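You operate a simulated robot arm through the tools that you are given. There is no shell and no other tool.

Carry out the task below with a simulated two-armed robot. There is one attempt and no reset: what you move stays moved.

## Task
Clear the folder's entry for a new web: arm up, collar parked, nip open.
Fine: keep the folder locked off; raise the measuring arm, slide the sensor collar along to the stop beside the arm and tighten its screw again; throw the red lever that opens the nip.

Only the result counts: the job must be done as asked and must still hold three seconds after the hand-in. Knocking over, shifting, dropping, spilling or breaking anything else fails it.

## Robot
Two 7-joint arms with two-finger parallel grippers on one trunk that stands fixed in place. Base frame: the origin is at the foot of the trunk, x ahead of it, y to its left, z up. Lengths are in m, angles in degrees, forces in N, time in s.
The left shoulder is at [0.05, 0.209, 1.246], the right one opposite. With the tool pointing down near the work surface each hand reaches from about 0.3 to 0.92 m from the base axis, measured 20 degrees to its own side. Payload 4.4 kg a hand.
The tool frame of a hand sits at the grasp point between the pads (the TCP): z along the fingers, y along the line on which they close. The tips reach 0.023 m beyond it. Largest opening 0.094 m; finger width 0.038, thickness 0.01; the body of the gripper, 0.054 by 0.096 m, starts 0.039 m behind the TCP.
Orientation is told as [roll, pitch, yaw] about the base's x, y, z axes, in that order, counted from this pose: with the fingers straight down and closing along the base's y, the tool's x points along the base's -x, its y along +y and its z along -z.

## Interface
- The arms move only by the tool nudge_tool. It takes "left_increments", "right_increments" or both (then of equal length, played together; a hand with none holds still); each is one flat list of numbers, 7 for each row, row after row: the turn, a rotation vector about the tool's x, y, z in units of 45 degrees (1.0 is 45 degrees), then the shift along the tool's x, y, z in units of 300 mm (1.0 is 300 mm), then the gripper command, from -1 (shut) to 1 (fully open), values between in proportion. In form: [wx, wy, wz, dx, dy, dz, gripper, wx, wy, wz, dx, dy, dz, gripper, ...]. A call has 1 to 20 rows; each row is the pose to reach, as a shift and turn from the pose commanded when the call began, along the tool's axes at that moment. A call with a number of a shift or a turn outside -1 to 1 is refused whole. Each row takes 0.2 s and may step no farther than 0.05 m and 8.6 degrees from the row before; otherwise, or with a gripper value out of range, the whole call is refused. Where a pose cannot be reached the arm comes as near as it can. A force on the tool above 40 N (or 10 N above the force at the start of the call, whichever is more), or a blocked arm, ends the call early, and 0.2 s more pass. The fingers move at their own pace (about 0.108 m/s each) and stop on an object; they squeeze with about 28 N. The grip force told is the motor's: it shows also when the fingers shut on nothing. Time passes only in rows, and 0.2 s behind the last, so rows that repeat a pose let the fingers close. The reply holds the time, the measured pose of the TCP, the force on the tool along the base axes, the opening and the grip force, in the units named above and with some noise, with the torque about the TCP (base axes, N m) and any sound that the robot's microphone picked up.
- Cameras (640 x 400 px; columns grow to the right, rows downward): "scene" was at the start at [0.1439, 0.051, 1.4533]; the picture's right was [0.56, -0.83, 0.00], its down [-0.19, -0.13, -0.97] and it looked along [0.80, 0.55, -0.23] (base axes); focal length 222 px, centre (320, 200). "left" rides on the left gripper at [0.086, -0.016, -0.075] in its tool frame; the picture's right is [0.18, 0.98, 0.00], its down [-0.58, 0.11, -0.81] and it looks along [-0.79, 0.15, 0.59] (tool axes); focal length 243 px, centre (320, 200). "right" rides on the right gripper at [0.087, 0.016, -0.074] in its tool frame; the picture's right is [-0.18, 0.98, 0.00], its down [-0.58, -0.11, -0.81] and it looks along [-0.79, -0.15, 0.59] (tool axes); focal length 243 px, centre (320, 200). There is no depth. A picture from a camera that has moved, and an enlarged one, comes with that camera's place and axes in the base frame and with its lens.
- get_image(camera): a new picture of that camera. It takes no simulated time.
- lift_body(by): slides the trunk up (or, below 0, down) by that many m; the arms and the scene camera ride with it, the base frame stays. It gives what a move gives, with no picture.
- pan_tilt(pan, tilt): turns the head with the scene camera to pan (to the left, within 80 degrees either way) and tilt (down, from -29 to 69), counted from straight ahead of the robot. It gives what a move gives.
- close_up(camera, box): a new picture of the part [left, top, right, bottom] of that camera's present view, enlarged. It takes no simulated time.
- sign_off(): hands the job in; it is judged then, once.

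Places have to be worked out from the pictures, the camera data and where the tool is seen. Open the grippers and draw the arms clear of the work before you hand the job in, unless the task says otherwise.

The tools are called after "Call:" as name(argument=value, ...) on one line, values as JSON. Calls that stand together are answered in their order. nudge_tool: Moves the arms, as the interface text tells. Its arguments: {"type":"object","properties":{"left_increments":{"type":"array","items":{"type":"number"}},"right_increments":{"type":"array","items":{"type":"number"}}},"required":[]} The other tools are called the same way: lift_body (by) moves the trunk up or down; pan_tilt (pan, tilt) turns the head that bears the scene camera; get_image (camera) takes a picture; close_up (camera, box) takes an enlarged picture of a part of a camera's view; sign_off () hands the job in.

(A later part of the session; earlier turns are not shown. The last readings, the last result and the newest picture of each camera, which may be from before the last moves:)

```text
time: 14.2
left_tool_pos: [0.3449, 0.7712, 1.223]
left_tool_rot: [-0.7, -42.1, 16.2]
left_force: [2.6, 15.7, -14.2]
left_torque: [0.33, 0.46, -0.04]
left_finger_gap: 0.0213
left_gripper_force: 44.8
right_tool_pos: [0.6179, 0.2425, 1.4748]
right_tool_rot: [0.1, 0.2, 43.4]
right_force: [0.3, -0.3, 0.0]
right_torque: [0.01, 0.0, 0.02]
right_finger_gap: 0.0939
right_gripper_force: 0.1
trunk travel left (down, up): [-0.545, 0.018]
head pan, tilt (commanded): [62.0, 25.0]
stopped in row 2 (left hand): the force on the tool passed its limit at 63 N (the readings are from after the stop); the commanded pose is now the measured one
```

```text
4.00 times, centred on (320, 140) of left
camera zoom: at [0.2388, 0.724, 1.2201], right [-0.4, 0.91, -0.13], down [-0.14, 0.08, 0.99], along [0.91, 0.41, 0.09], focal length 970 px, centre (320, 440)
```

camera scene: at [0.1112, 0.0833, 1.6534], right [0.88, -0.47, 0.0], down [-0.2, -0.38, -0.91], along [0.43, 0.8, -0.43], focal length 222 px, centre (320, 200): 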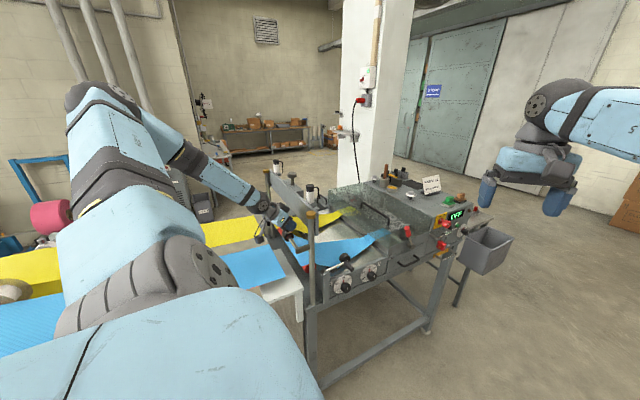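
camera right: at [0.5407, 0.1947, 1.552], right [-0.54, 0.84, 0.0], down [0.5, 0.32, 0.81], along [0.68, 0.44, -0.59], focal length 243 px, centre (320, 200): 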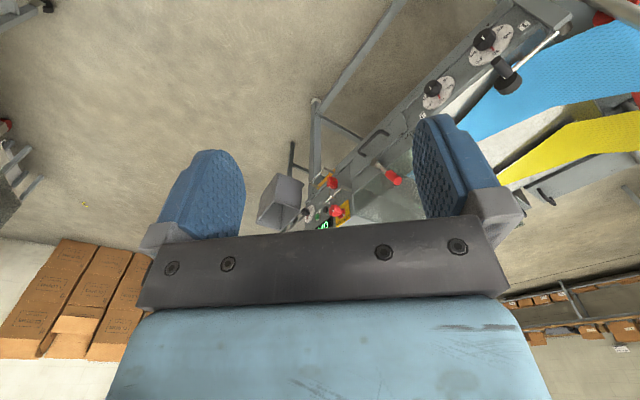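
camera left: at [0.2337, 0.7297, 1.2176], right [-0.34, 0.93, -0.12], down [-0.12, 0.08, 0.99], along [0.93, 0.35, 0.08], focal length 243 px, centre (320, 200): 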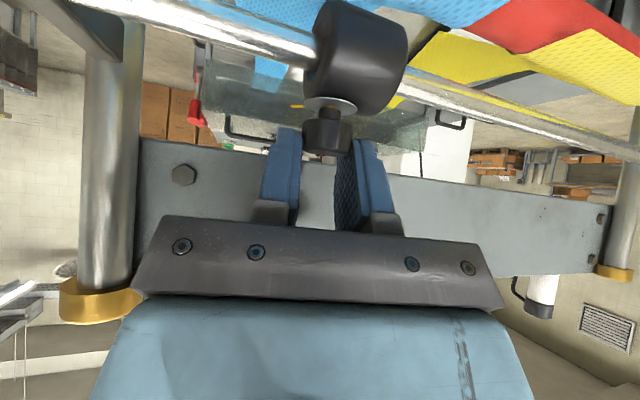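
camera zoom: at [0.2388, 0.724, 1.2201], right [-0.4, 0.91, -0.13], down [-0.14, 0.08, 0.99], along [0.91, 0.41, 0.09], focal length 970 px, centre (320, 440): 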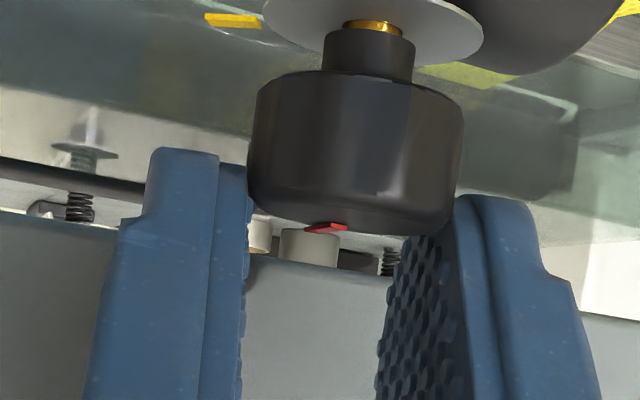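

The hand is being pushed up off the knob while rotating, and the trunk itself sways slightly, which suggests some part of the arm is pressing on something. I look at the whole arm.

Call:
get_image(camera="scene")

Call:
close_up(camera="scene", box=[230, 160, 350, 250])

Call:
close_up(camera="scene", box=[40, 70, 300, 260])

Call:
get_image(camera="left")

```text
taken
camera scene: at [0.1126, 0.0846, 1.6535], right [0.88, -0.47, 0.0], down [-0.2, -0.38, -0.9], along [0.42, 0.8, -0.43], focal length 222 px, centre (320, 200)
```

scene: 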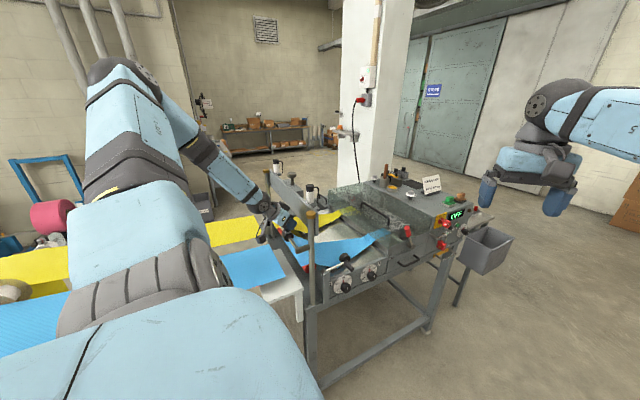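

```text
4.44 times, centred on (290, 205) of scene
camera zoom: at [0.1126, 0.0846, 1.6535], right [0.88, -0.47, 0.0], down [-0.2, -0.38, -0.9], along [0.42, 0.8, -0.43], focal length 984 px, centre (453, 178)
```

zoom: 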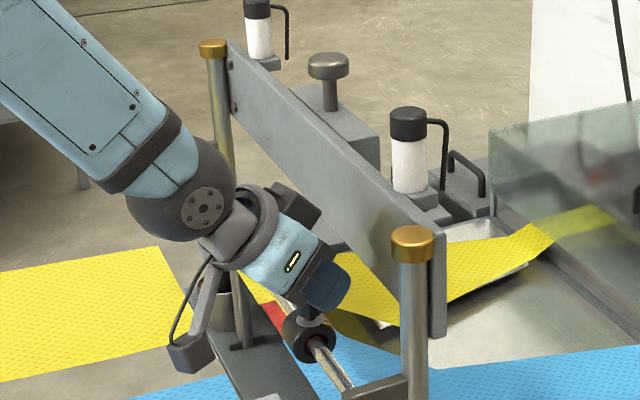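

```text
2.11 times, centred on (170, 165) of scene
camera zoom: at [0.1126, 0.0846, 1.6535], right [0.88, -0.47, 0.0], down [-0.2, -0.38, -0.9], along [0.42, 0.8, -0.43], focal length 466 px, centre (636, 274)
```

zoom: 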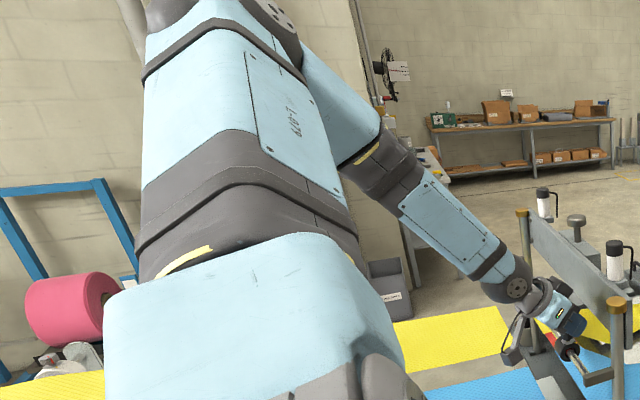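

```text
taken
camera left: at [0.2388, 0.724, 1.2201], right [-0.4, 0.91, -0.13], down [-0.14, 0.08, 0.99], along [0.91, 0.41, 0.09], focal length 243 px, centre (320, 200)
```

left: 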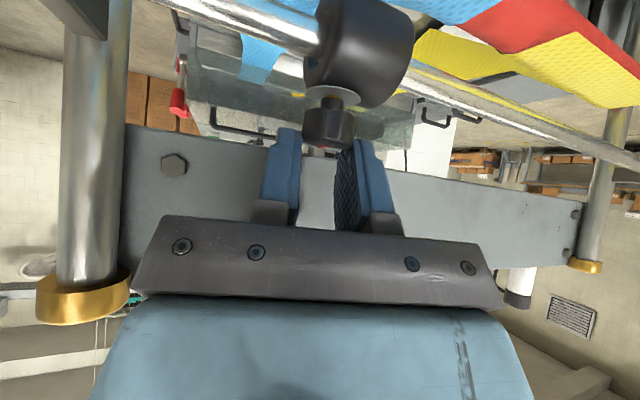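

The elbow has swung far up, so the wrist is near an awkward configuration at this heading. I release the knob and back away along the fingers to regrip with a better posture.

Call:
nudge_tool(left_increments=[0, 0, 0, 0, 0, 0, 0.2, 0, 0, 0, 0, 0, 0, 1, 0, 0, 0, 0, 0, 0, 1, 0, 0, 0, 0, 0, -0.1, 1, 0, 0, 0, 0, 0, -0.2, 1])

Call:
get_image(camera="left")

Call:
get_image(camera="scene")

```text
time: 15.4
left_tool_pos: [0.3004, 0.7559, 1.2722]
left_tool_rot: [-0.8, -42.5, 16.2]
left_force: [-1.0, 0.0, -0.5]
left_torque: [0.02, -0.03, 0.0]
left_finger_gap: 0.0937
left_gripper_force: 0.0
right_tool_pos: [0.6112, 0.2405, 1.4799]
right_tool_rot: [-0.1, -0.1, 43.4]
right_force: [-0.6, 0.0, 0.5]
right_torque: [-0.02, -0.05, 0.0]
right_finger_gap: 0.0938
right_gripper_force: 0.1
trunk travel left (down, up): [-0.545, 0.018]
head pan, tilt (commanded): [62.0, 25.0]
```

```text
taken
camera left: at [0.1947, 0.7095, 1.2687], right [-0.4, 0.91, -0.13], down [-0.14, 0.08, 0.99], along [0.91, 0.41, 0.1], focal length 243 px, centre (320, 200)
```

left: 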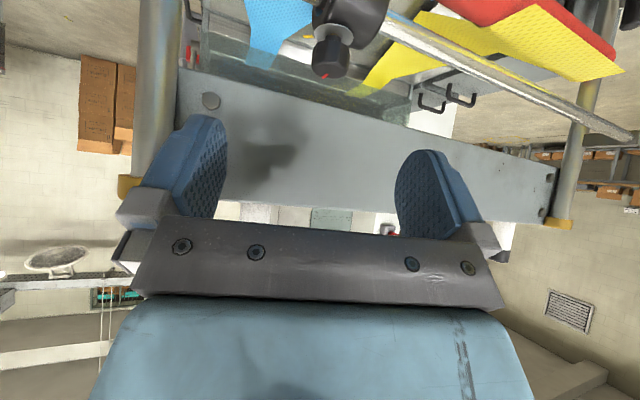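

```text
taken
camera scene: at [0.1055, 0.081, 1.6545], right [0.88, -0.47, 0.0], down [-0.2, -0.37, -0.91], along [0.43, 0.8, -0.42], focal length 222 px, centre (320, 200)
```

scene: 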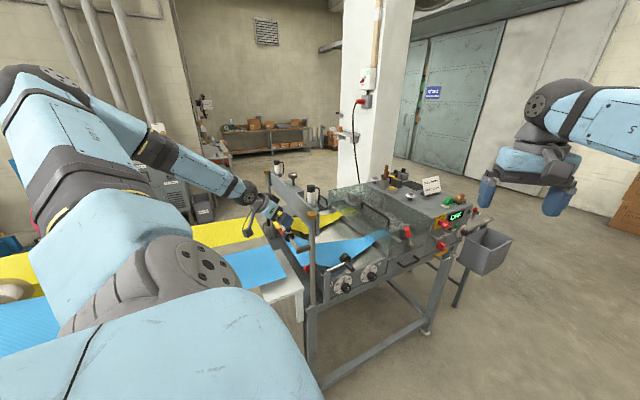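

The hand is free. I look at the knob marks to see how far the screw has actually turned.

Call:
close_up(camera="left", box=[280, 0, 400, 90])

Call:
close_up(camera="scene", box=[265, 200, 325, 250])

```text
4.44 times, centred on (340, 45) of left
camera zoom: at [0.1947, 0.7095, 1.2687], right [-0.4, 0.91, -0.13], down [-0.14, 0.08, 0.99], along [0.91, 0.41, 0.1], focal length 1078 px, centre (231, 889)
```

zoom: 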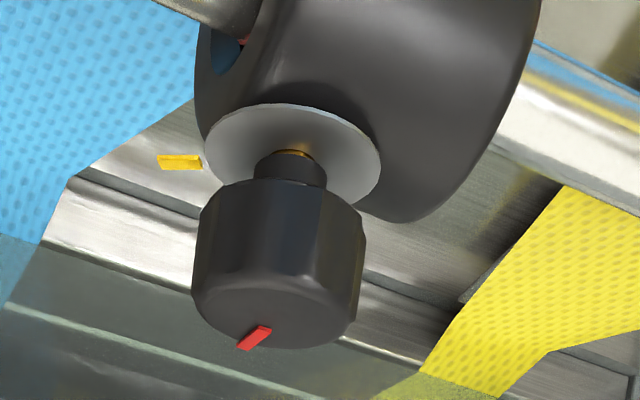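

```text
8.00 times, centred on (295, 225) of scene
camera zoom: at [0.1055, 0.081, 1.6545], right [0.88, -0.47, 0.0], down [-0.2, -0.37, -0.91], along [0.43, 0.8, -0.42], focal length 1772 px, centre (520, 0)
```

zoom: 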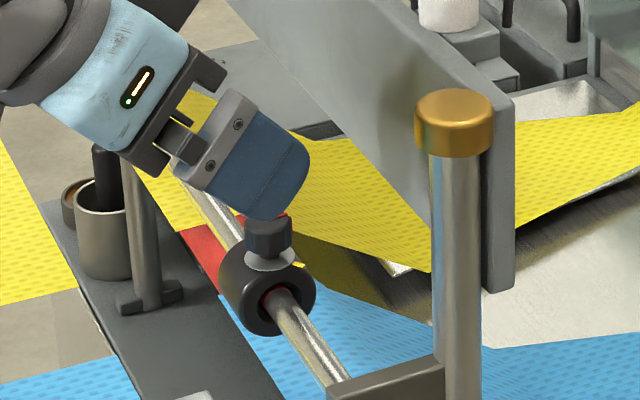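

The knob has turned ~54° with the hand (red vs. yellow), so it is not blocked; it just needs more turns. I bring the hand back to vertical above the knob, away from the post, to turn it with simple wrist rotation.

Call:
nudge_tool(left_increments=[0, 0.157, 0, -0.0236, 0.0012, 0.0065, 1, 0, 0.314, 0, -0.047, 0.0024, 0.013, 1, 0, 0.472, 0, -0.0707, 0.0037, 0.0195, 1, 0, 0.629, 0, -0.094, 0.0049, 0.026, 1, 0, 0.787, 0, -0.118, 0.006, 0.0325, 1, 0, 0.944, 0, -0.1413, 0.0073, 0.039, 1])

Call:
get_image(camera="scene")

```text
time: 16.8
left_tool_pos: [0.343, 0.7675, 1.29]
left_tool_rot: [-0.4, 0.3, 15.6]
left_force: [0.0, 1.0, 0.0]
left_torque: [0.0, 0.03, -0.03]
left_finger_gap: 0.0938
left_gripper_force: 0.1
right_tool_pos: [0.6164, 0.2386, 1.4777]
right_tool_rot: [0.1, 0.0, 43.4]
right_force: [-0.3, -1.0, 0.6]
right_torque: [-0.02, 0.0, -0.01]
right_finger_gap: 0.0941
right_gripper_force: 0.1
trunk travel left (down, up): [-0.545, 0.018]
head pan, tilt (commanded): [62.0, 25.0]
```

```text
taken
camera scene: at [0.1117, 0.0805, 1.654], right [0.88, -0.47, 0.0], down [-0.2, -0.37, -0.91], along [0.42, 0.8, -0.42], focal length 222 px, centre (320, 200)
```

scene: 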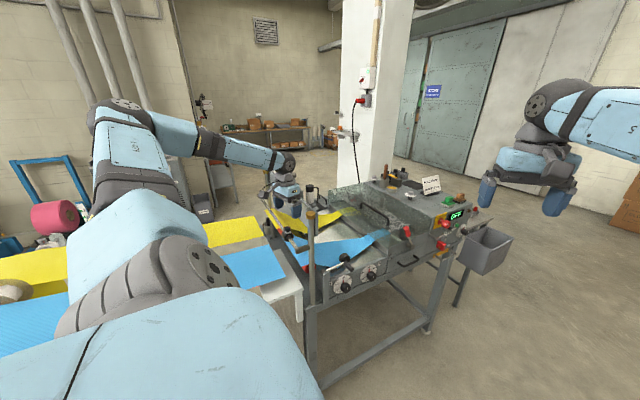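

The vertical posture is good. I test in free air how far the wrist can yaw in the + direction.

Call:
nudge_tool(left_increments=[0, 0, -0.178, 0, 0, 0, 1, 0, 0, -0.356, 0, 0, 0, 1, 0, 0, -0.534, 0, 0, 0, 1, 0, 0, -0.712, 0, 0, 0, 1, 0, 0, -0.889, 0, 0, 0, 1, 0, 0, -1, 0, 0, 0, 1])

Call:
nudge_tool(left_increments=[0, 0, -0.178, 0, 0, 0, 1, 0, 0, -0.356, 0, 0, 0, 1, 0, 0, -0.534, 0, 0, 0, 1, 0, 0, -0.712, 0, 0, 0, 1, 0, 0, -0.889, 0, 0, 0, 1, 0, 0, -1, 0, 0, 0, 1])

Call:
get_image(camera="scene")

```text
time: 18.2
left_tool_pos: [0.34, 0.7684, 1.2932]
left_tool_rot: [-0.2, 0.3, 60.7]
left_force: [-9.7, -5.3, 1.2]
left_torque: [0.0, -0.07, -0.46]
left_finger_gap: 0.0914
left_gripper_force: 0.1
right_tool_pos: [0.6129, 0.2375, 1.4781]
right_tool_rot: [0.0, -0.2, 43.3]
right_force: [0.0, 0.6, 0.6]
right_torque: [0.02, 0.01, -0.01]
right_finger_gap: 0.0939
right_gripper_force: 0.0
trunk travel left (down, up): [-0.545, 0.018]
head pan, tilt (commanded): [62.0, 25.0]
```

```text
time: 19.6
left_tool_pos: [0.3402, 0.767, 1.294]
left_tool_rot: [0.0, 0.4, 105.7]
left_force: [-10.8, -6.2, -0.2]
left_torque: [-0.02, -0.08, -0.4]
left_finger_gap: 0.089
left_gripper_force: 0.1
right_tool_pos: [0.6127, 0.2379, 1.4787]
right_tool_rot: [0.1, -0.2, 43.4]
right_force: [-0.6, 0.1, -0.4]
right_torque: [0.02, -0.03, -0.03]
right_finger_gap: 0.094
right_gripper_force: 0.1
trunk travel left (down, up): [-0.545, 0.018]
head pan, tilt (commanded): [62.0, 25.0]
```

```text
taken
camera scene: at [0.1077, 0.0782, 1.6545], right [0.88, -0.47, 0.0], down [-0.2, -0.37, -0.91], along [0.43, 0.8, -0.42], focal length 222 px, centre (320, 200)
```

scene: 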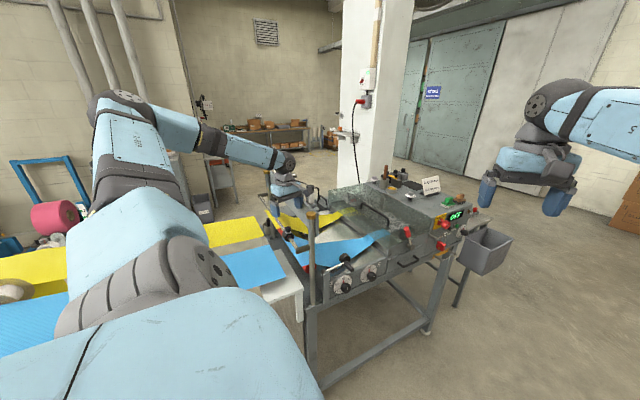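

The wrist yaws freely to 105°, though an open finger lightly touched the cross-plate. I narrow the gripper and rotate back to yaw ≈ −40° in free air, then regrip the knob vertically there.

Call:
nudge_tool(left_increments=[0, 0, 0, 0, 0, 0, 0, 0, 0, 0.17, 0, 0, 0, 0, 0, 0, 0.34, 0, 0, 0, 0, 0, 0, 0.51, 0, 0, 0, 0, 0, 0, 0.68, 0, 0, 0, 0, 0, 0, 0.85, 0, 0, 0, 0, 0, 0, 1, 0, 0, 0, 0])

Call:
nudge_tool(left_increments=[0, 0, 0.17, 0, 0, 0, 0, 0, 0, 0.34, 0, 0, 0, 0, 0, 0, 0.51, 0, 0, 0, 0, 0, 0, 0.68, 0, 0, 0, 0, 0, 0, 0.85, 0, 0, 0, 0, 0, 0, 1, 0, 0, 0, 0])

Call:
nudge_tool(left_increments=[0, 0, 0.17, 0, 0, 0, 0, 0, 0, 0.34, 0, 0, 0, 0, 0, 0, 0.51, 0, 0, 0, 0, 0, 0, 0.68, 0, 0, 0, 0, 0, 0, 0.85, 0, 0, 0, 0, 0, 0, 1, 0, 0, 0, 0])

Call:
get_image(camera="left")

Call:
close_up(camera="left", box=[270, 30, 370, 130])

```text
time: 21.2
left_tool_pos: [0.3412, 0.7678, 1.2919]
left_tool_rot: [-0.2, 0.3, 60.5]
left_force: [-0.5, -0.1, -0.6]
left_torque: [-0.01, 0.01, 0.0]
left_finger_gap: 0.0468
left_gripper_force: 0.0
right_tool_pos: [0.615, 0.2392, 1.4771]
right_tool_rot: [0.0, -0.1, 43.5]
right_force: [-0.1, -0.4, 0.2]
right_torque: [0.01, -0.01, -0.01]
right_finger_gap: 0.094
right_gripper_force: 0.1
trunk travel left (down, up): [-0.545, 0.018]
head pan, tilt (commanded): [62.0, 25.0]
```

```text
time: 22.6
left_tool_pos: [0.3404, 0.7679, 1.2917]
left_tool_rot: [-0.4, 0.1, 15.5]
left_force: [-0.4, 0.0, 0.6]
left_torque: [0.01, -0.01, 0.02]
left_finger_gap: 0.0469
left_gripper_force: 0.2
right_tool_pos: [0.6158, 0.2385, 1.4769]
right_tool_rot: [0.0, 0.0, 43.3]
right_force: [-0.7, -0.3, 0.4]
right_torque: [0.0, -0.01, 0.01]
right_finger_gap: 0.0941
right_gripper_force: 0.1
trunk travel left (down, up): [-0.545, 0.018]
head pan, tilt (commanded): [62.0, 25.0]
```

```text
time: 24.0
left_tool_pos: [0.3427, 0.769, 1.2929]
left_tool_rot: [-0.3, -0.2, -29.5]
left_force: [0.4, -0.4, 0.0]
left_torque: [0.02, 0.0, 0.0]
left_finger_gap: 0.0472
left_gripper_force: 0.1
right_tool_pos: [0.6151, 0.2394, 1.4783]
right_tool_rot: [0.0, -0.1, 43.3]
right_force: [0.2, 0.4, -0.6]
right_torque: [-0.01, -0.02, -0.02]
right_finger_gap: 0.0942
right_gripper_force: 0.0
trunk travel left (down, up): [-0.545, 0.018]
head pan, tilt (commanded): [62.0, 25.0]
```

```text
taken
camera left: at [0.2589, 0.7972, 1.366], right [0.32, 0.95, -0.01], down [0.56, -0.19, 0.81], along [0.76, -0.27, -0.59], focal length 243 px, centre (320, 200)
```

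left: 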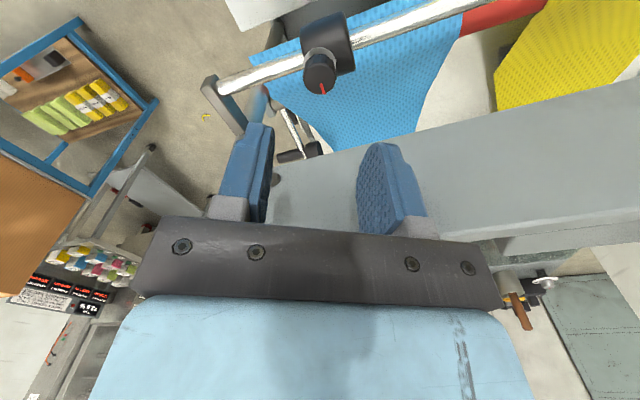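

```text
4.00 times, centred on (320, 80) of left
camera zoom: at [0.2589, 0.7972, 1.366], right [0.32, 0.95, -0.01], down [0.56, -0.19, 0.81], along [0.76, -0.27, -0.59], focal length 970 px, centre (320, 680)
```

zoom: 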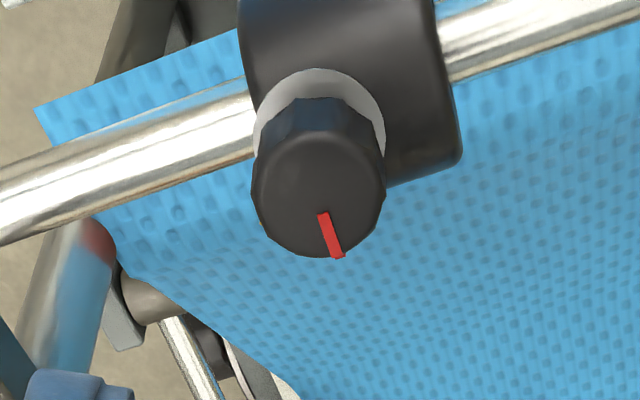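

Red mark has moved roughly 50° relative to its start. I rotate to yaw −40°, shift 4 mm in −x, and descend over the knob with the gripper half open.

Call:
nudge_tool(left_increments=[0, 0, 0.08, 0.004, -0.0022, 0.07, 0, 0, 0, 0.16, 0.008, -0.0044, 0.14, 0, 0, 0, 0.233, 0.0116, -0.0066, 0.21, 0, 0, 0, 0.233, 0.0116, -0.0066, 0.2667, 0])

Call:
get_image(camera="left")

Call:
close_up(camera="left", box=[240, 90, 400, 190])

```text
time: 25.0
left_tool_pos: [0.3386, 0.7679, 1.2116]
left_tool_rot: [-0.3, -0.3, -40.0]
left_force: [1.0, 0.5, 0.3]
left_torque: [0.03, -0.04, -0.01]
left_finger_gap: 0.0471
left_gripper_force: 0.1
right_tool_pos: [0.6163, 0.2394, 1.4769]
right_tool_rot: [-0.1, 0.1, 43.4]
right_force: [0.1, 0.1, 0.4]
right_torque: [-0.01, 0.03, 0.0]
right_finger_gap: 0.0941
right_gripper_force: 0.1
trunk travel left (down, up): [-0.545, 0.018]
head pan, tilt (commanded): [62.0, 25.0]
```

```text
taken
camera left: at [0.2621, 0.8109, 1.285], right [0.49, 0.87, -0.01], down [0.52, -0.28, 0.81], along [0.7, -0.4, -0.59], focal length 243 px, centre (320, 200)
```

left: 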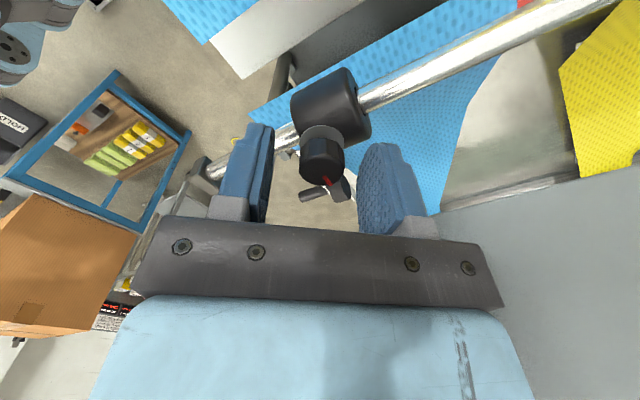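

```text
4.00 times, centred on (320, 140) of left
camera zoom: at [0.2621, 0.8109, 1.285], right [0.49, 0.87, -0.01], down [0.52, -0.28, 0.81], along [0.7, -0.4, -0.59], focal length 970 px, centre (320, 440)
```

zoom: 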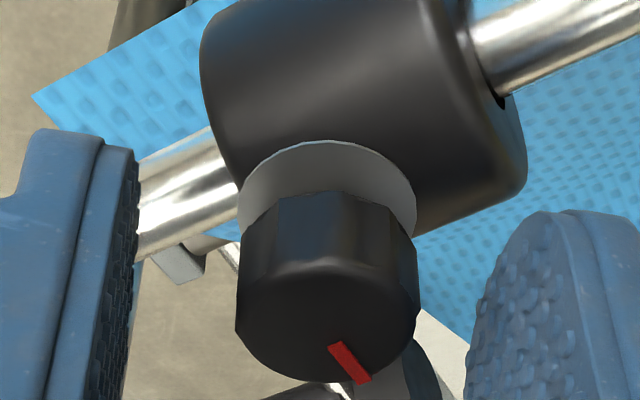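

The knob is centred between the fingers. I close on it.

Call:
nudge_tool(left_increments=[0, 0, 0, 0, 0, 0, -0.4, 0, 0, 0, 0, 0, 0, -1, 0, 0, 0, 0, 0, 0, -1, 0, 0, 0, 0, 0, 0, -1])

```text
time: 26.0
left_tool_pos: [0.3385, 0.768, 1.2113]
left_tool_rot: [-0.1, -0.3, -39.8]
left_force: [5.2, 8.5, 6.2]
left_torque: [0.36, 0.03, -0.03]
left_finger_gap: 0.0211
left_gripper_force: 45.4
right_tool_pos: [0.6157, 0.2396, 1.4771]
right_tool_rot: [0.0, 0.0, 43.3]
right_force: [0.1, -0.2, 0.6]
right_torque: [0.0, 0.02, 0.0]
right_finger_gap: 0.094
right_gripper_force: 0.0
trunk travel left (down, up): [-0.545, 0.018]
head pan, tilt (commanded): [62.0, 25.0]
```

Gripped with a modest side load. I shift ~2 mm to relieve it and twist counter-clockwise 42° slowly.

Call:
nudge_tool(left_increments=[0, 0, 0, 0, 0.006, 0, -1, 0, 0, -0.1333, 0, 0.006, 0, -1, 0, 0, -0.2667, 0, 0.006, -0.001, -1, 0, 0, -0.4, 0, 0.006, -0.001, -1, 0, 0, -0.5333, 0, 0.006, -0.002, -1, 0, 0, -0.6667, 0, 0.006, -0.002, -1, 0, 0, -0.8, 0, 0.006, -0.0027, -1, 0, 0, -0.9333, 0, 0.006, -0.0027, -1])

Call:
close_up(camera="left", box=[240, 90, 400, 190])

```text
time: 27.8
left_tool_pos: [0.3391, 0.7695, 1.2117]
left_tool_rot: [-0.3, 0.0, 2.2]
left_force: [0.7, -1.3, -3.8]
left_torque: [0.18, -0.8, -0.02]
left_finger_gap: 0.0211
left_gripper_force: 45.1
right_tool_pos: [0.6158, 0.2398, 1.4782]
right_tool_rot: [0.0, 0.0, 43.4]
right_force: [0.1, -0.6, 0.2]
right_torque: [0.01, -0.01, -0.01]
right_finger_gap: 0.0938
right_gripper_force: 0.1
trunk travel left (down, up): [-0.545, 0.018]
head pan, tilt (commanded): [62.0, 25.0]
```

```text
4.00 times, centred on (320, 140) of left
camera zoom: at [0.2537, 0.7499, 1.2862], right [-0.22, 0.97, -0.01], down [0.58, 0.14, 0.81], along [0.79, 0.17, -0.59], focal length 970 px, centre (320, 440)
```

zoom: 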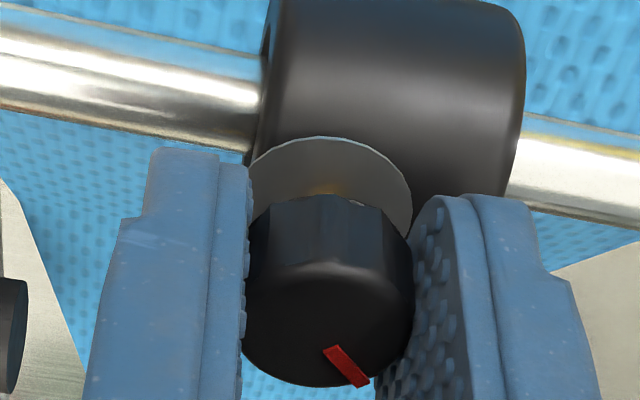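

Smooth: the knob turned another 42° with low forces. I continue 36° more.

Call:
nudge_tool(left_increments=[0, 0, -0.1333, 0, 0, 0, -1, 0, 0, -0.2667, 0, 0, -0.001, -1, 0, 0, -0.4, 0, 0, -0.001, -1, 0, 0, -0.5333, 0, 0, -0.002, -1, 0, 0, -0.6667, 0, 0, -0.002, -1, 0, 0, -0.8, 0, 0, -0.003, -1])

Call:
close_up(camera="left", box=[240, 90, 400, 190])

```text
time: 29.2
left_tool_pos: [0.3394, 0.7703, 1.2125]
left_tool_rot: [-0.4, 0.4, 38.3]
left_force: [-2.7, -0.8, -9.9]
left_torque: [0.75, -0.49, 0.0]
left_finger_gap: 0.0208
left_gripper_force: 45.1
right_tool_pos: [0.6153, 0.2397, 1.477]
right_tool_rot: [0.0, 0.0, 43.4]
right_force: [0.1, 0.9, 0.4]
right_torque: [0.02, -0.05, 0.0]
right_finger_gap: 0.094
right_gripper_force: 0.1
trunk travel left (down, up): [-0.545, 0.018]
head pan, tilt (commanded): [62.0, 25.0]
```

```text
4.00 times, centred on (320, 140) of left
camera zoom: at [0.2813, 0.7048, 1.2867], right [-0.75, 0.66, 0.0], down [0.39, 0.45, 0.8], along [0.53, 0.6, -0.6], focal length 970 px, centre (320, 440)
```

zoom: 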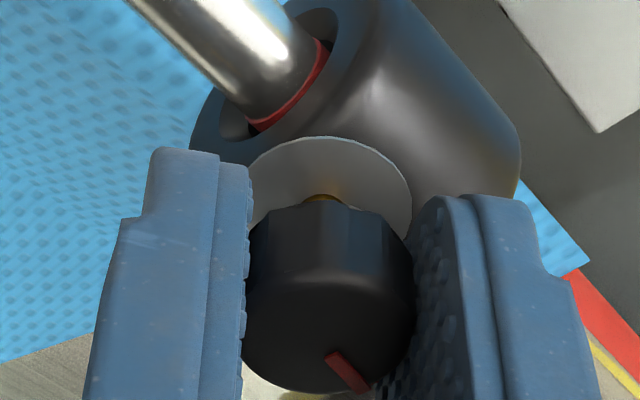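

Now ≈130° loosened in total. I test sliding the collar 1 cm toward −y.

Call:
nudge_tool(left_increments=[0, 0, 0, 0.0052, -0.0065, 0.003, -1, 0, 0, 0, 0.0103, -0.0131, 0.003, -1, 0, 0, 0, 0.0155, -0.0196, 0.003, -1, 0, 0, 0, 0.0207, -0.0262, 0.003, -1])

Call:
get_image(camera="left")

```text
time: 30.2
left_tool_pos: [0.3386, 0.7608, 1.2128]
left_tool_rot: [-0.4, 0.2, 38.0]
left_force: [-4.9, 1.2, -4.7]
left_torque: [-0.49, 1.16, -0.05]
left_finger_gap: 0.0208
left_gripper_force: 45.1
right_tool_pos: [0.6135, 0.2408, 1.4781]
right_tool_rot: [0.0, 0.0, 43.4]
right_force: [-0.4, -0.3, -0.6]
right_torque: [-0.01, 0.03, 0.03]
right_finger_gap: 0.094
right_gripper_force: 0.0
trunk travel left (down, up): [-0.545, 0.018]
head pan, tilt (commanded): [62.0, 25.0]
```

```text
taken
camera left: at [0.2811, 0.6942, 1.2866], right [-0.75, 0.66, -0.01], down [0.39, 0.45, 0.8], along [0.53, 0.6, -0.6], focal length 243 px, centre (320, 200)
```

left: 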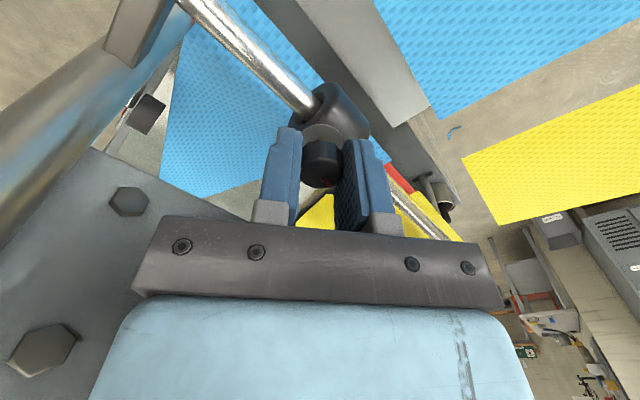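

The collar slides freely now (moved 1 cm with ~1 N). Since the vertical hand would hit the post at the stop, I release the knob here and will regrip tilted, leaning away from the post. I first open and rise.

Call:
nudge_tool(left_increments=[0, 0, 0, 0, 0, 0, -0.4, 0, 0, 0, 0, 0, 0, 0, 0, 0, 0, 0, 0, 0, 0])

Call:
get_image(camera="left")

Call:
close_up(camera="scene", box=[255, 195, 335, 255])

```text
time: 31.0
left_tool_pos: [0.339, 0.7588, 1.2136]
left_tool_rot: [-0.3, 0.2, 38.0]
left_force: [0.6, 0.1, -0.4]
left_torque: [-0.02, 0.01, 0.04]
left_finger_gap: 0.0472
left_gripper_force: 0.0
right_tool_pos: [0.6157, 0.2382, 1.477]
right_tool_rot: [0.1, -0.1, 43.5]
right_force: [-0.7, 0.4, -0.3]
right_torque: [-0.04, -0.01, 0.0]
right_finger_gap: 0.0942
right_gripper_force: 0.2
trunk travel left (down, up): [-0.545, 0.018]
head pan, tilt (commanded): [62.0, 25.0]
```

```text
taken
camera left: at [0.2816, 0.6934, 1.2872], right [-0.75, 0.66, -0.01], down [0.39, 0.45, 0.8], along [0.53, 0.6, -0.6], focal length 243 px, centre (320, 200)
```

left: 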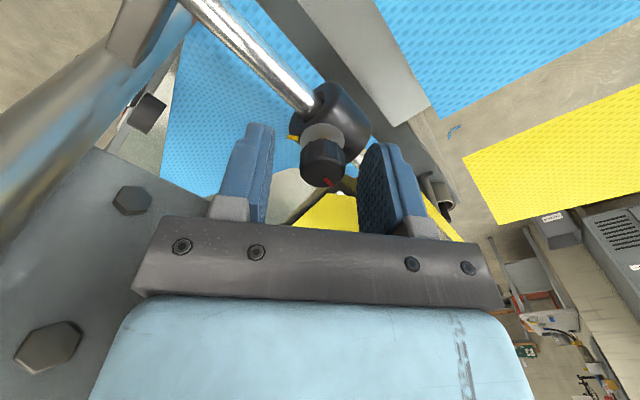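

```text
6.67 times, centred on (295, 225) of scene
camera zoom: at [0.1101, 0.0796, 1.6542], right [0.88, -0.47, 0.0], down [-0.2, -0.37, -0.91], along [0.43, 0.8, -0.42], focal length 1476 px, centre (487, 33)
```

zoom: 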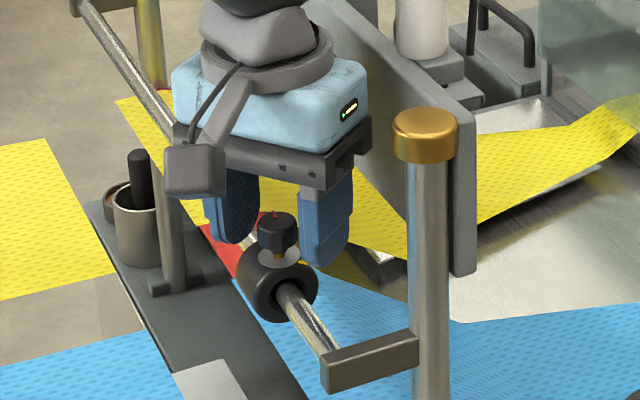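

The collar stayed upright with the knob on top. I rise 6 cm, rotate back to yaw ≈ −7°, then tilt 40° to lean away from the post.

Call:
nudge_tool(left_increments=[0, 0, 0, 0, 0, -0.1, 0, 0, 0, 0, 0, 0, -0.2, 0, 0, 0, 0.17, 0, 0, -0.2, 0, 0, 0, 0.34, 0, 0, -0.2, 0, 0, 0, 0.51, 0, 0, -0.2, 0, 0, 0, 0.68, 0, 0, -0.2, 0, 0, 0, 0.85, 0, 0, -0.2, 0, 0, 0, 1, 0, 0, -0.2, 0])

Call:
nudge_tool(left_increments=[0, -0.178, 0, 0, 0, 0, 0, 0, -0.356, 0, 0, 0, 0, 0, 0, -0.534, 0, 0, 0, 0, 0, 0, -0.712, 0, 0, 0, 0, 0, 0, -0.889, 0, 0, 0, 0, 0])

Call:
get_image(camera="left")

Call:
get_image(camera="scene")

```text
time: 32.8
left_tool_pos: [0.3396, 0.7602, 1.2735]
left_tool_rot: [-0.4, -0.1, -6.9]
left_force: [0.3, 0.1, 0.7]
left_torque: [0.01, 0.01, -0.01]
left_finger_gap: 0.0472
left_gripper_force: 0.1
right_tool_pos: [0.6147, 0.2386, 1.4772]
right_tool_rot: [0.1, -0.1, 43.4]
right_force: [0.3, -0.3, 0.8]
right_torque: [0.0, -0.01, 0.03]
right_finger_gap: 0.0939
right_gripper_force: 0.0
trunk travel left (down, up): [-0.545, 0.018]
head pan, tilt (commanded): [62.0, 25.0]
```

```text
time: 34.0
left_tool_pos: [0.3384, 0.7614, 1.2729]
left_tool_rot: [-0.5, -40.3, -6.5]
left_force: [-0.2, 0.2, 0.2]
left_torque: [-0.05, -0.03, -0.02]
left_finger_gap: 0.0468
left_gripper_force: 0.0
right_tool_pos: [0.6149, 0.2395, 1.4782]
right_tool_rot: [0.0, -0.1, 43.5]
right_force: [-0.2, 0.7, -0.2]
right_torque: [-0.01, 0.02, -0.01]
right_finger_gap: 0.0938
right_gripper_force: 0.1
trunk travel left (down, up): [-0.545, 0.018]
head pan, tilt (commanded): [62.0, 25.0]
```

```text
taken
camera left: at [0.2234, 0.7573, 1.2737], right [-0.02, 0.99, -0.13], down [-0.06, 0.12, 0.99], along [1.0, 0.03, 0.06], focal length 243 px, centre (320, 200)
```

left: 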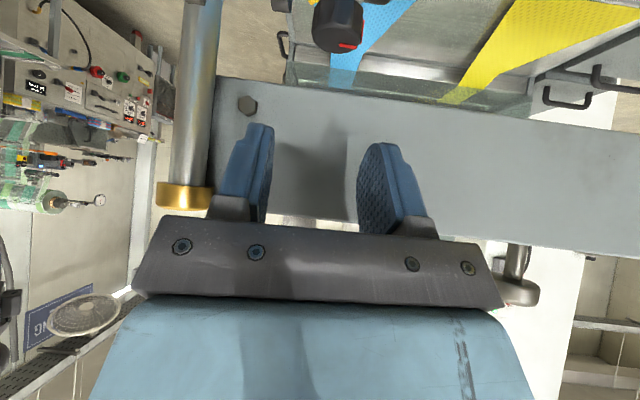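

```text
taken
camera scene: at [0.1088, 0.0804, 1.6543], right [0.88, -0.47, 0.0], down [-0.2, -0.37, -0.91], along [0.43, 0.8, -0.42], focal length 222 px, centre (320, 200)
```

scene: 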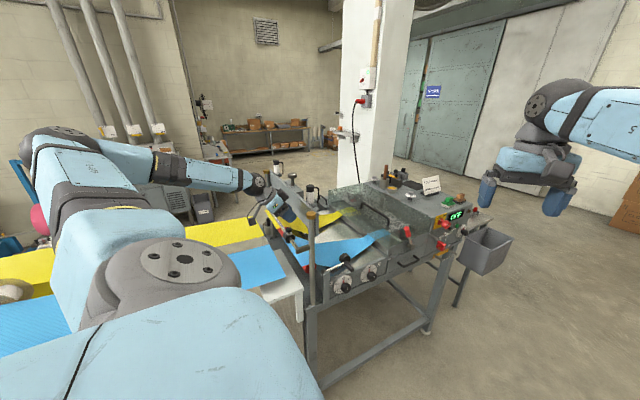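

Good posture now, with the elbow low. The knob is at about (0.340, 0.761); I descend 6 cm around it.

Call:
nudge_tool(left_increments=[0, 0, 0, 0.045, 0, 0.051, 0, 0, 0, 0, 0.09, 0, 0.102, 0, 0, 0, 0, 0.1294, 0, 0.1526, 0])

Call:
get_image(camera="left")

Call:
close_up(camera="left", box=[240, 90, 400, 190])

```text
time: 34.8
left_tool_pos: [0.3382, 0.7576, 1.2132]
left_tool_rot: [-0.4, -40.1, -6.6]
left_force: [0.1, 0.6, 0.7]
left_torque: [0.04, -0.01, 0.03]
left_finger_gap: 0.0474
left_gripper_force: 0.4
right_tool_pos: [0.6156, 0.2379, 1.4777]
right_tool_rot: [0.1, -0.2, 43.3]
right_force: [-0.3, -0.2, 0.0]
right_torque: [0.01, -0.02, 0.0]
right_finger_gap: 0.0942
right_gripper_force: 0.0
trunk travel left (down, up): [-0.545, 0.018]
head pan, tilt (commanded): [62.0, 25.0]
```

```text
taken
camera left: at [0.2229, 0.7558, 1.2149], right [-0.02, 0.99, -0.12], down [-0.06, 0.12, 0.99], along [1.0, 0.03, 0.06], focal length 243 px, centre (320, 200)
```

left: 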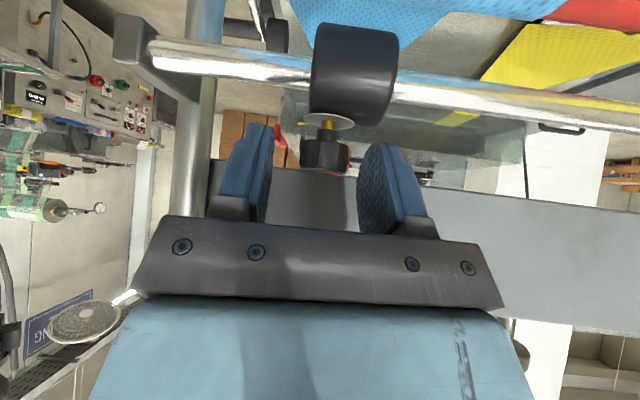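

```text
4.00 times, centred on (320, 140) of left
camera zoom: at [0.2229, 0.7558, 1.2149], right [-0.02, 0.99, -0.12], down [-0.06, 0.12, 0.99], along [1.0, 0.03, 0.06], focal length 970 px, centre (320, 440)
```

zoom: 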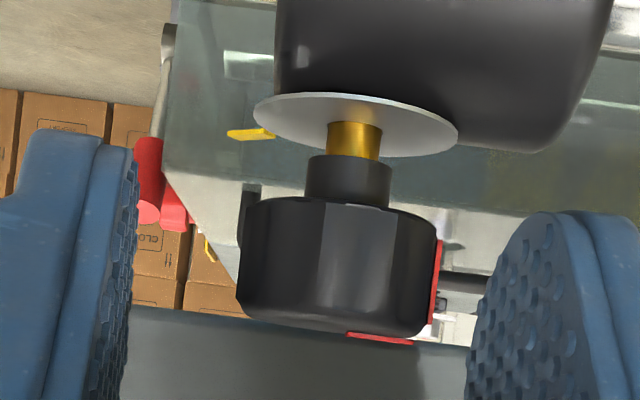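

The screw has risen showing brass thread, and the knob is centred. I close on it.

Call:
nudge_tool(left_increments=[0, 0, 0, 0, 0, 0, -0.4, 0, 0, 0, 0, 0, 0, -1, 0, 0, 0, 0, 0, 0, -1, 0, 0, 0, 0, 0, 0, -1])

```text
time: 35.8
left_tool_pos: [0.3383, 0.7586, 1.2145]
left_tool_rot: [-0.5, -40.1, -6.6]
left_force: [0.2, 1.3, 1.4]
left_torque: [0.16, -0.3, 0.0]
left_finger_gap: 0.0213
left_gripper_force: 44.6
right_tool_pos: [0.6159, 0.2386, 1.4777]
right_tool_rot: [0.2, -0.1, 43.5]
right_force: [-0.2, 0.3, 0.0]
right_torque: [-0.02, 0.03, 0.02]
right_finger_gap: 0.0937
right_gripper_force: 0.0
trunk travel left (down, up): [-0.545, 0.018]
head pan, tilt (commanded): [62.0, 25.0]
```

Grip is good with ~1 N load. I slide the collar 5 cm toward −y.

Call:
nudge_tool(left_increments=[0, 0, 0, -0.0029, -0.0331, 0.0025, -1, 0, 0, 0, -0.0059, -0.0662, 0.0049, -1, 0, 0, 0, -0.0088, -0.0994, 0.0074, -1, 0, 0, 0, -0.0117, -0.1325, 0.0098, -1, 0, 0, 0, -0.01465, -0.1656, 0.0123, -1])

Call:
get_image(camera="left")

Call:
close_up(camera="scene", box=[255, 195, 335, 255])

```text
time: 37.1
left_tool_pos: [0.3385, 0.7184, 1.2137]
left_tool_rot: [0.3, -40.5, -6.4]
left_force: [-0.2, 13.9, -8.9]
left_torque: [-0.12, -1.27, 0.0]
left_finger_gap: 0.0215
left_gripper_force: 45.1
right_tool_pos: [0.6167, 0.2403, 1.4757]
right_tool_rot: [0.0, 0.0, 43.3]
right_force: [0.0, 0.4, -0.1]
right_torque: [0.03, 0.01, 0.01]
right_finger_gap: 0.0939
right_gripper_force: 0.1
trunk travel left (down, up): [-0.545, 0.018]
head pan, tilt (commanded): [62.0, 25.0]
stopped in row 5 (left hand): the force on the tool passed its limit at 41 N (the readings are from after the stop); the commanded pose is now the measured one
```

```text
taken
camera left: at [0.2225, 0.7147, 1.214], right [-0.03, 0.99, -0.12], down [-0.07, 0.11, 0.99], along [1.0, 0.04, 0.06], focal length 243 px, centre (320, 200)
```

left: 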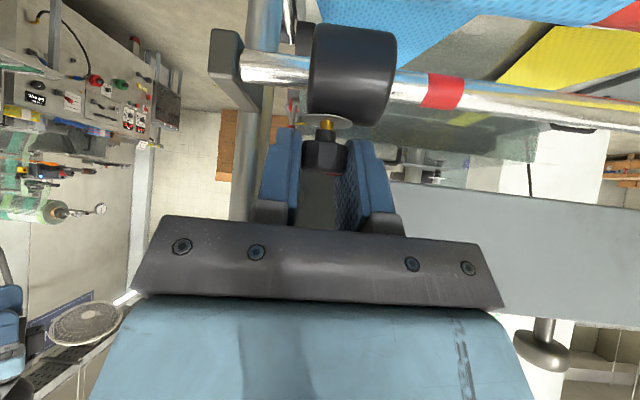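

```text
6.67 times, centred on (295, 225) of scene
camera zoom: at [0.1112, 0.0824, 1.6534], right [0.88, -0.47, 0.0], down [-0.2, -0.37, -0.91], along [0.43, 0.8, -0.42], focal length 1476 px, centre (487, 33)
```

zoom: 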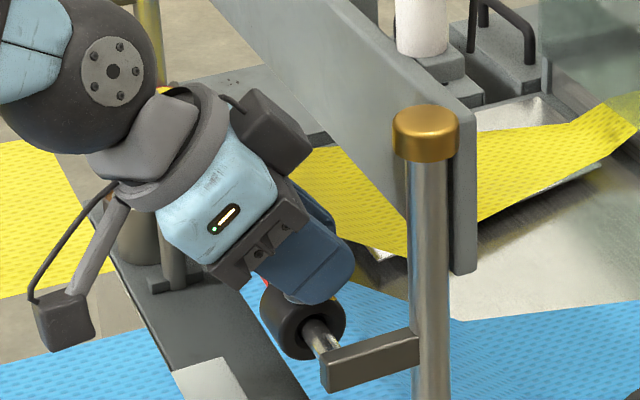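

The slide stopped with 41 N at knob y≈0.718, with the bracket still ~3 cm away in the view. I zoom in to see what blocks it.

Call:
close_up(camera="left", box=[200, 0, 420, 150])

Call:
get_image(camera="scene")

Call:
close_up(camera="scene", box=[285, 225, 325, 255])

```text
2.67 times, centred on (310, 75) of left
camera zoom: at [0.2225, 0.7147, 1.214], right [-0.03, 0.99, -0.12], down [-0.07, 0.11, 0.99], along [1.0, 0.04, 0.06], focal length 647 px, centre (347, 533)
```

zoom: 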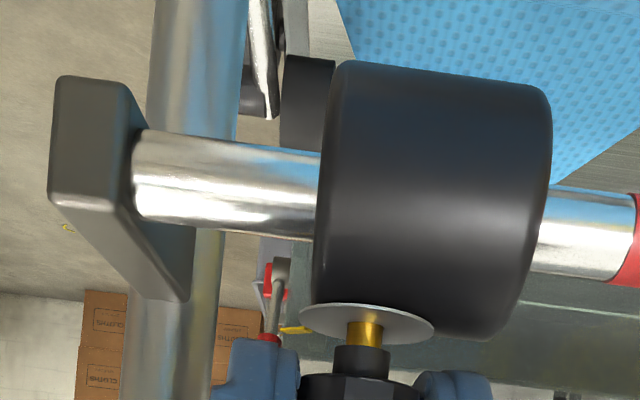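

```text
taken
camera scene: at [0.1112, 0.0824, 1.6534], right [0.88, -0.47, 0.0], down [-0.2, -0.37, -0.91], along [0.43, 0.8, -0.42], focal length 222 px, centre (320, 200)
```

scene: 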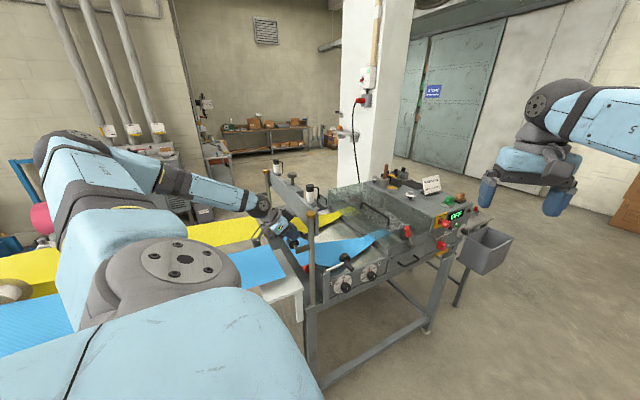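

```text
13.33 times, centred on (305, 240) of scene
camera zoom: at [0.1112, 0.0824, 1.6534], right [0.88, -0.47, 0.0], down [-0.2, -0.37, -0.91], along [0.43, 0.8, -0.42], focal length 2953 px, centre (520, -333)
```

zoom: 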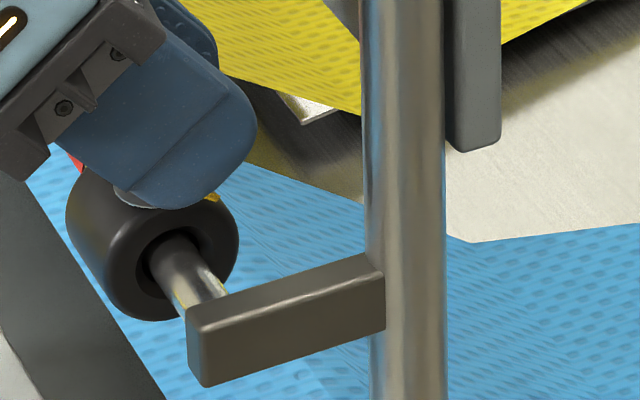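

The bar looks clear up to the bracket, ~3 cm remain. I try a small 6 mm further push to see whether it is a hard block or just friction/lag.

Call:
nudge_tool(left_increments=[0, 0, 0, -0.0006, -0.0066, 0.0005, -1, 0, 0, 0, -0.0012, -0.0132, 0.001, -1, 0, 0, 0, -0.0018, -0.0199, 0.0015, -1])

Call:
get_image(camera="left")

```text
time: 37.9
left_tool_pos: [0.3374, 0.7194, 1.2135]
left_tool_rot: [0.6, -40.4, -6.4]
left_force: [-1.7, 17.3, -14.4]
left_torque: [-0.09, -1.2, 0.04]
left_finger_gap: 0.0215
left_gripper_force: 44.6
right_tool_pos: [0.6172, 0.2433, 1.4761]
right_tool_rot: [0.1, 0.2, 43.3]
right_force: [-0.3, -0.2, -0.5]
right_torque: [0.04, 0.01, -0.01]
right_finger_gap: 0.0941
right_gripper_force: 0.0
trunk travel left (down, up): [-0.545, 0.018]
head pan, tilt (commanded): [62.0, 25.0]
stopped in row 3 (left hand): the force on the tool passed its limit at 41 N (the readings are from after the stop); the commanded pose is now the measured one
```

```text
taken
camera left: at [0.2226, 0.7139, 1.2142], right [-0.04, 0.99, -0.11], down [-0.07, 0.11, 0.99], along [1.0, 0.05, 0.06], focal length 243 px, centre (320, 200)
```

left: 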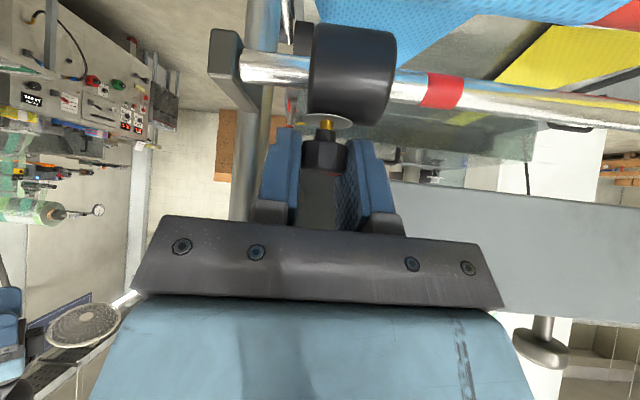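

The collar is held hard here although the bar looks clear. I'll release the knob and instead push the collar's far face with closed fingers, closer to the bar, to rule out jamming. First relieve, open, back off along the fingers and shift +y.

Call:
nudge_tool(left_increments=[0, 0, 0, 0, 0.008, 0, -1, 0, 0, 0, 0, 0.008, 0, -0.3, 0, 0, 0, 0, 0.008, 0, 0, 0, 0, 0, 0, 0.008, -0.08, 0, 0, 0, 0, 0, 0.008, -0.18, 0, 0, 0, 0, 0, 0.07, -0.18, 0, 0, 0, 0, 0, 0.13, -0.18, -0.5, 0, 0, 0, 0, 0.19, -0.18, -1])

Call:
get_image(camera="left")

Call:
close_up(camera="scene", box=[255, 195, 335, 255])

```text
time: 39.7
left_tool_pos: [0.3076, 0.7738, 1.259]
left_tool_rot: [0.9, -40.6, -6.8]
left_force: [-0.4, 0.1, 1.2]
left_torque: [0.01, 0.0, -0.01]
left_finger_gap: 0.0
left_gripper_force: 28.8
right_tool_pos: [0.6148, 0.2398, 1.4782]
right_tool_rot: [0.1, 0.0, 43.4]
right_force: [0.1, -0.8, -0.6]
right_torque: [0.04, 0.0, 0.01]
right_finger_gap: 0.0941
right_gripper_force: 0.1
trunk travel left (down, up): [-0.545, 0.018]
head pan, tilt (commanded): [62.0, 25.0]
```

```text
taken
camera left: at [0.193, 0.7696, 1.2596], right [-0.03, 0.99, -0.11], down [-0.07, 0.11, 0.99], along [1.0, 0.04, 0.07], focal length 243 px, centre (320, 200)
```

left: 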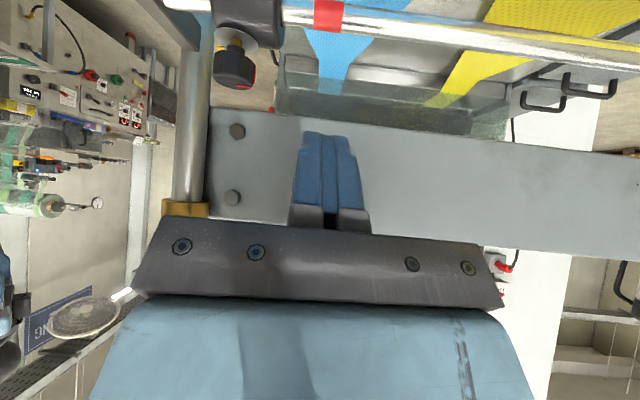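

```text
6.67 times, centred on (295, 225) of scene
camera zoom: at [0.1095, 0.0797, 1.6543], right [0.88, -0.47, 0.0], down [-0.2, -0.37, -0.91], along [0.43, 0.8, -0.42], focal length 1476 px, centre (487, 33)
```

zoom: 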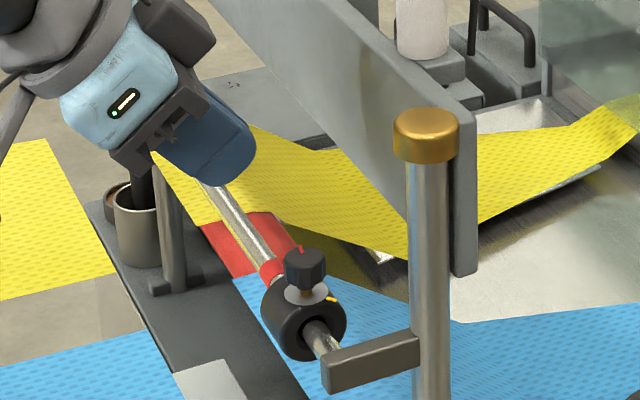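

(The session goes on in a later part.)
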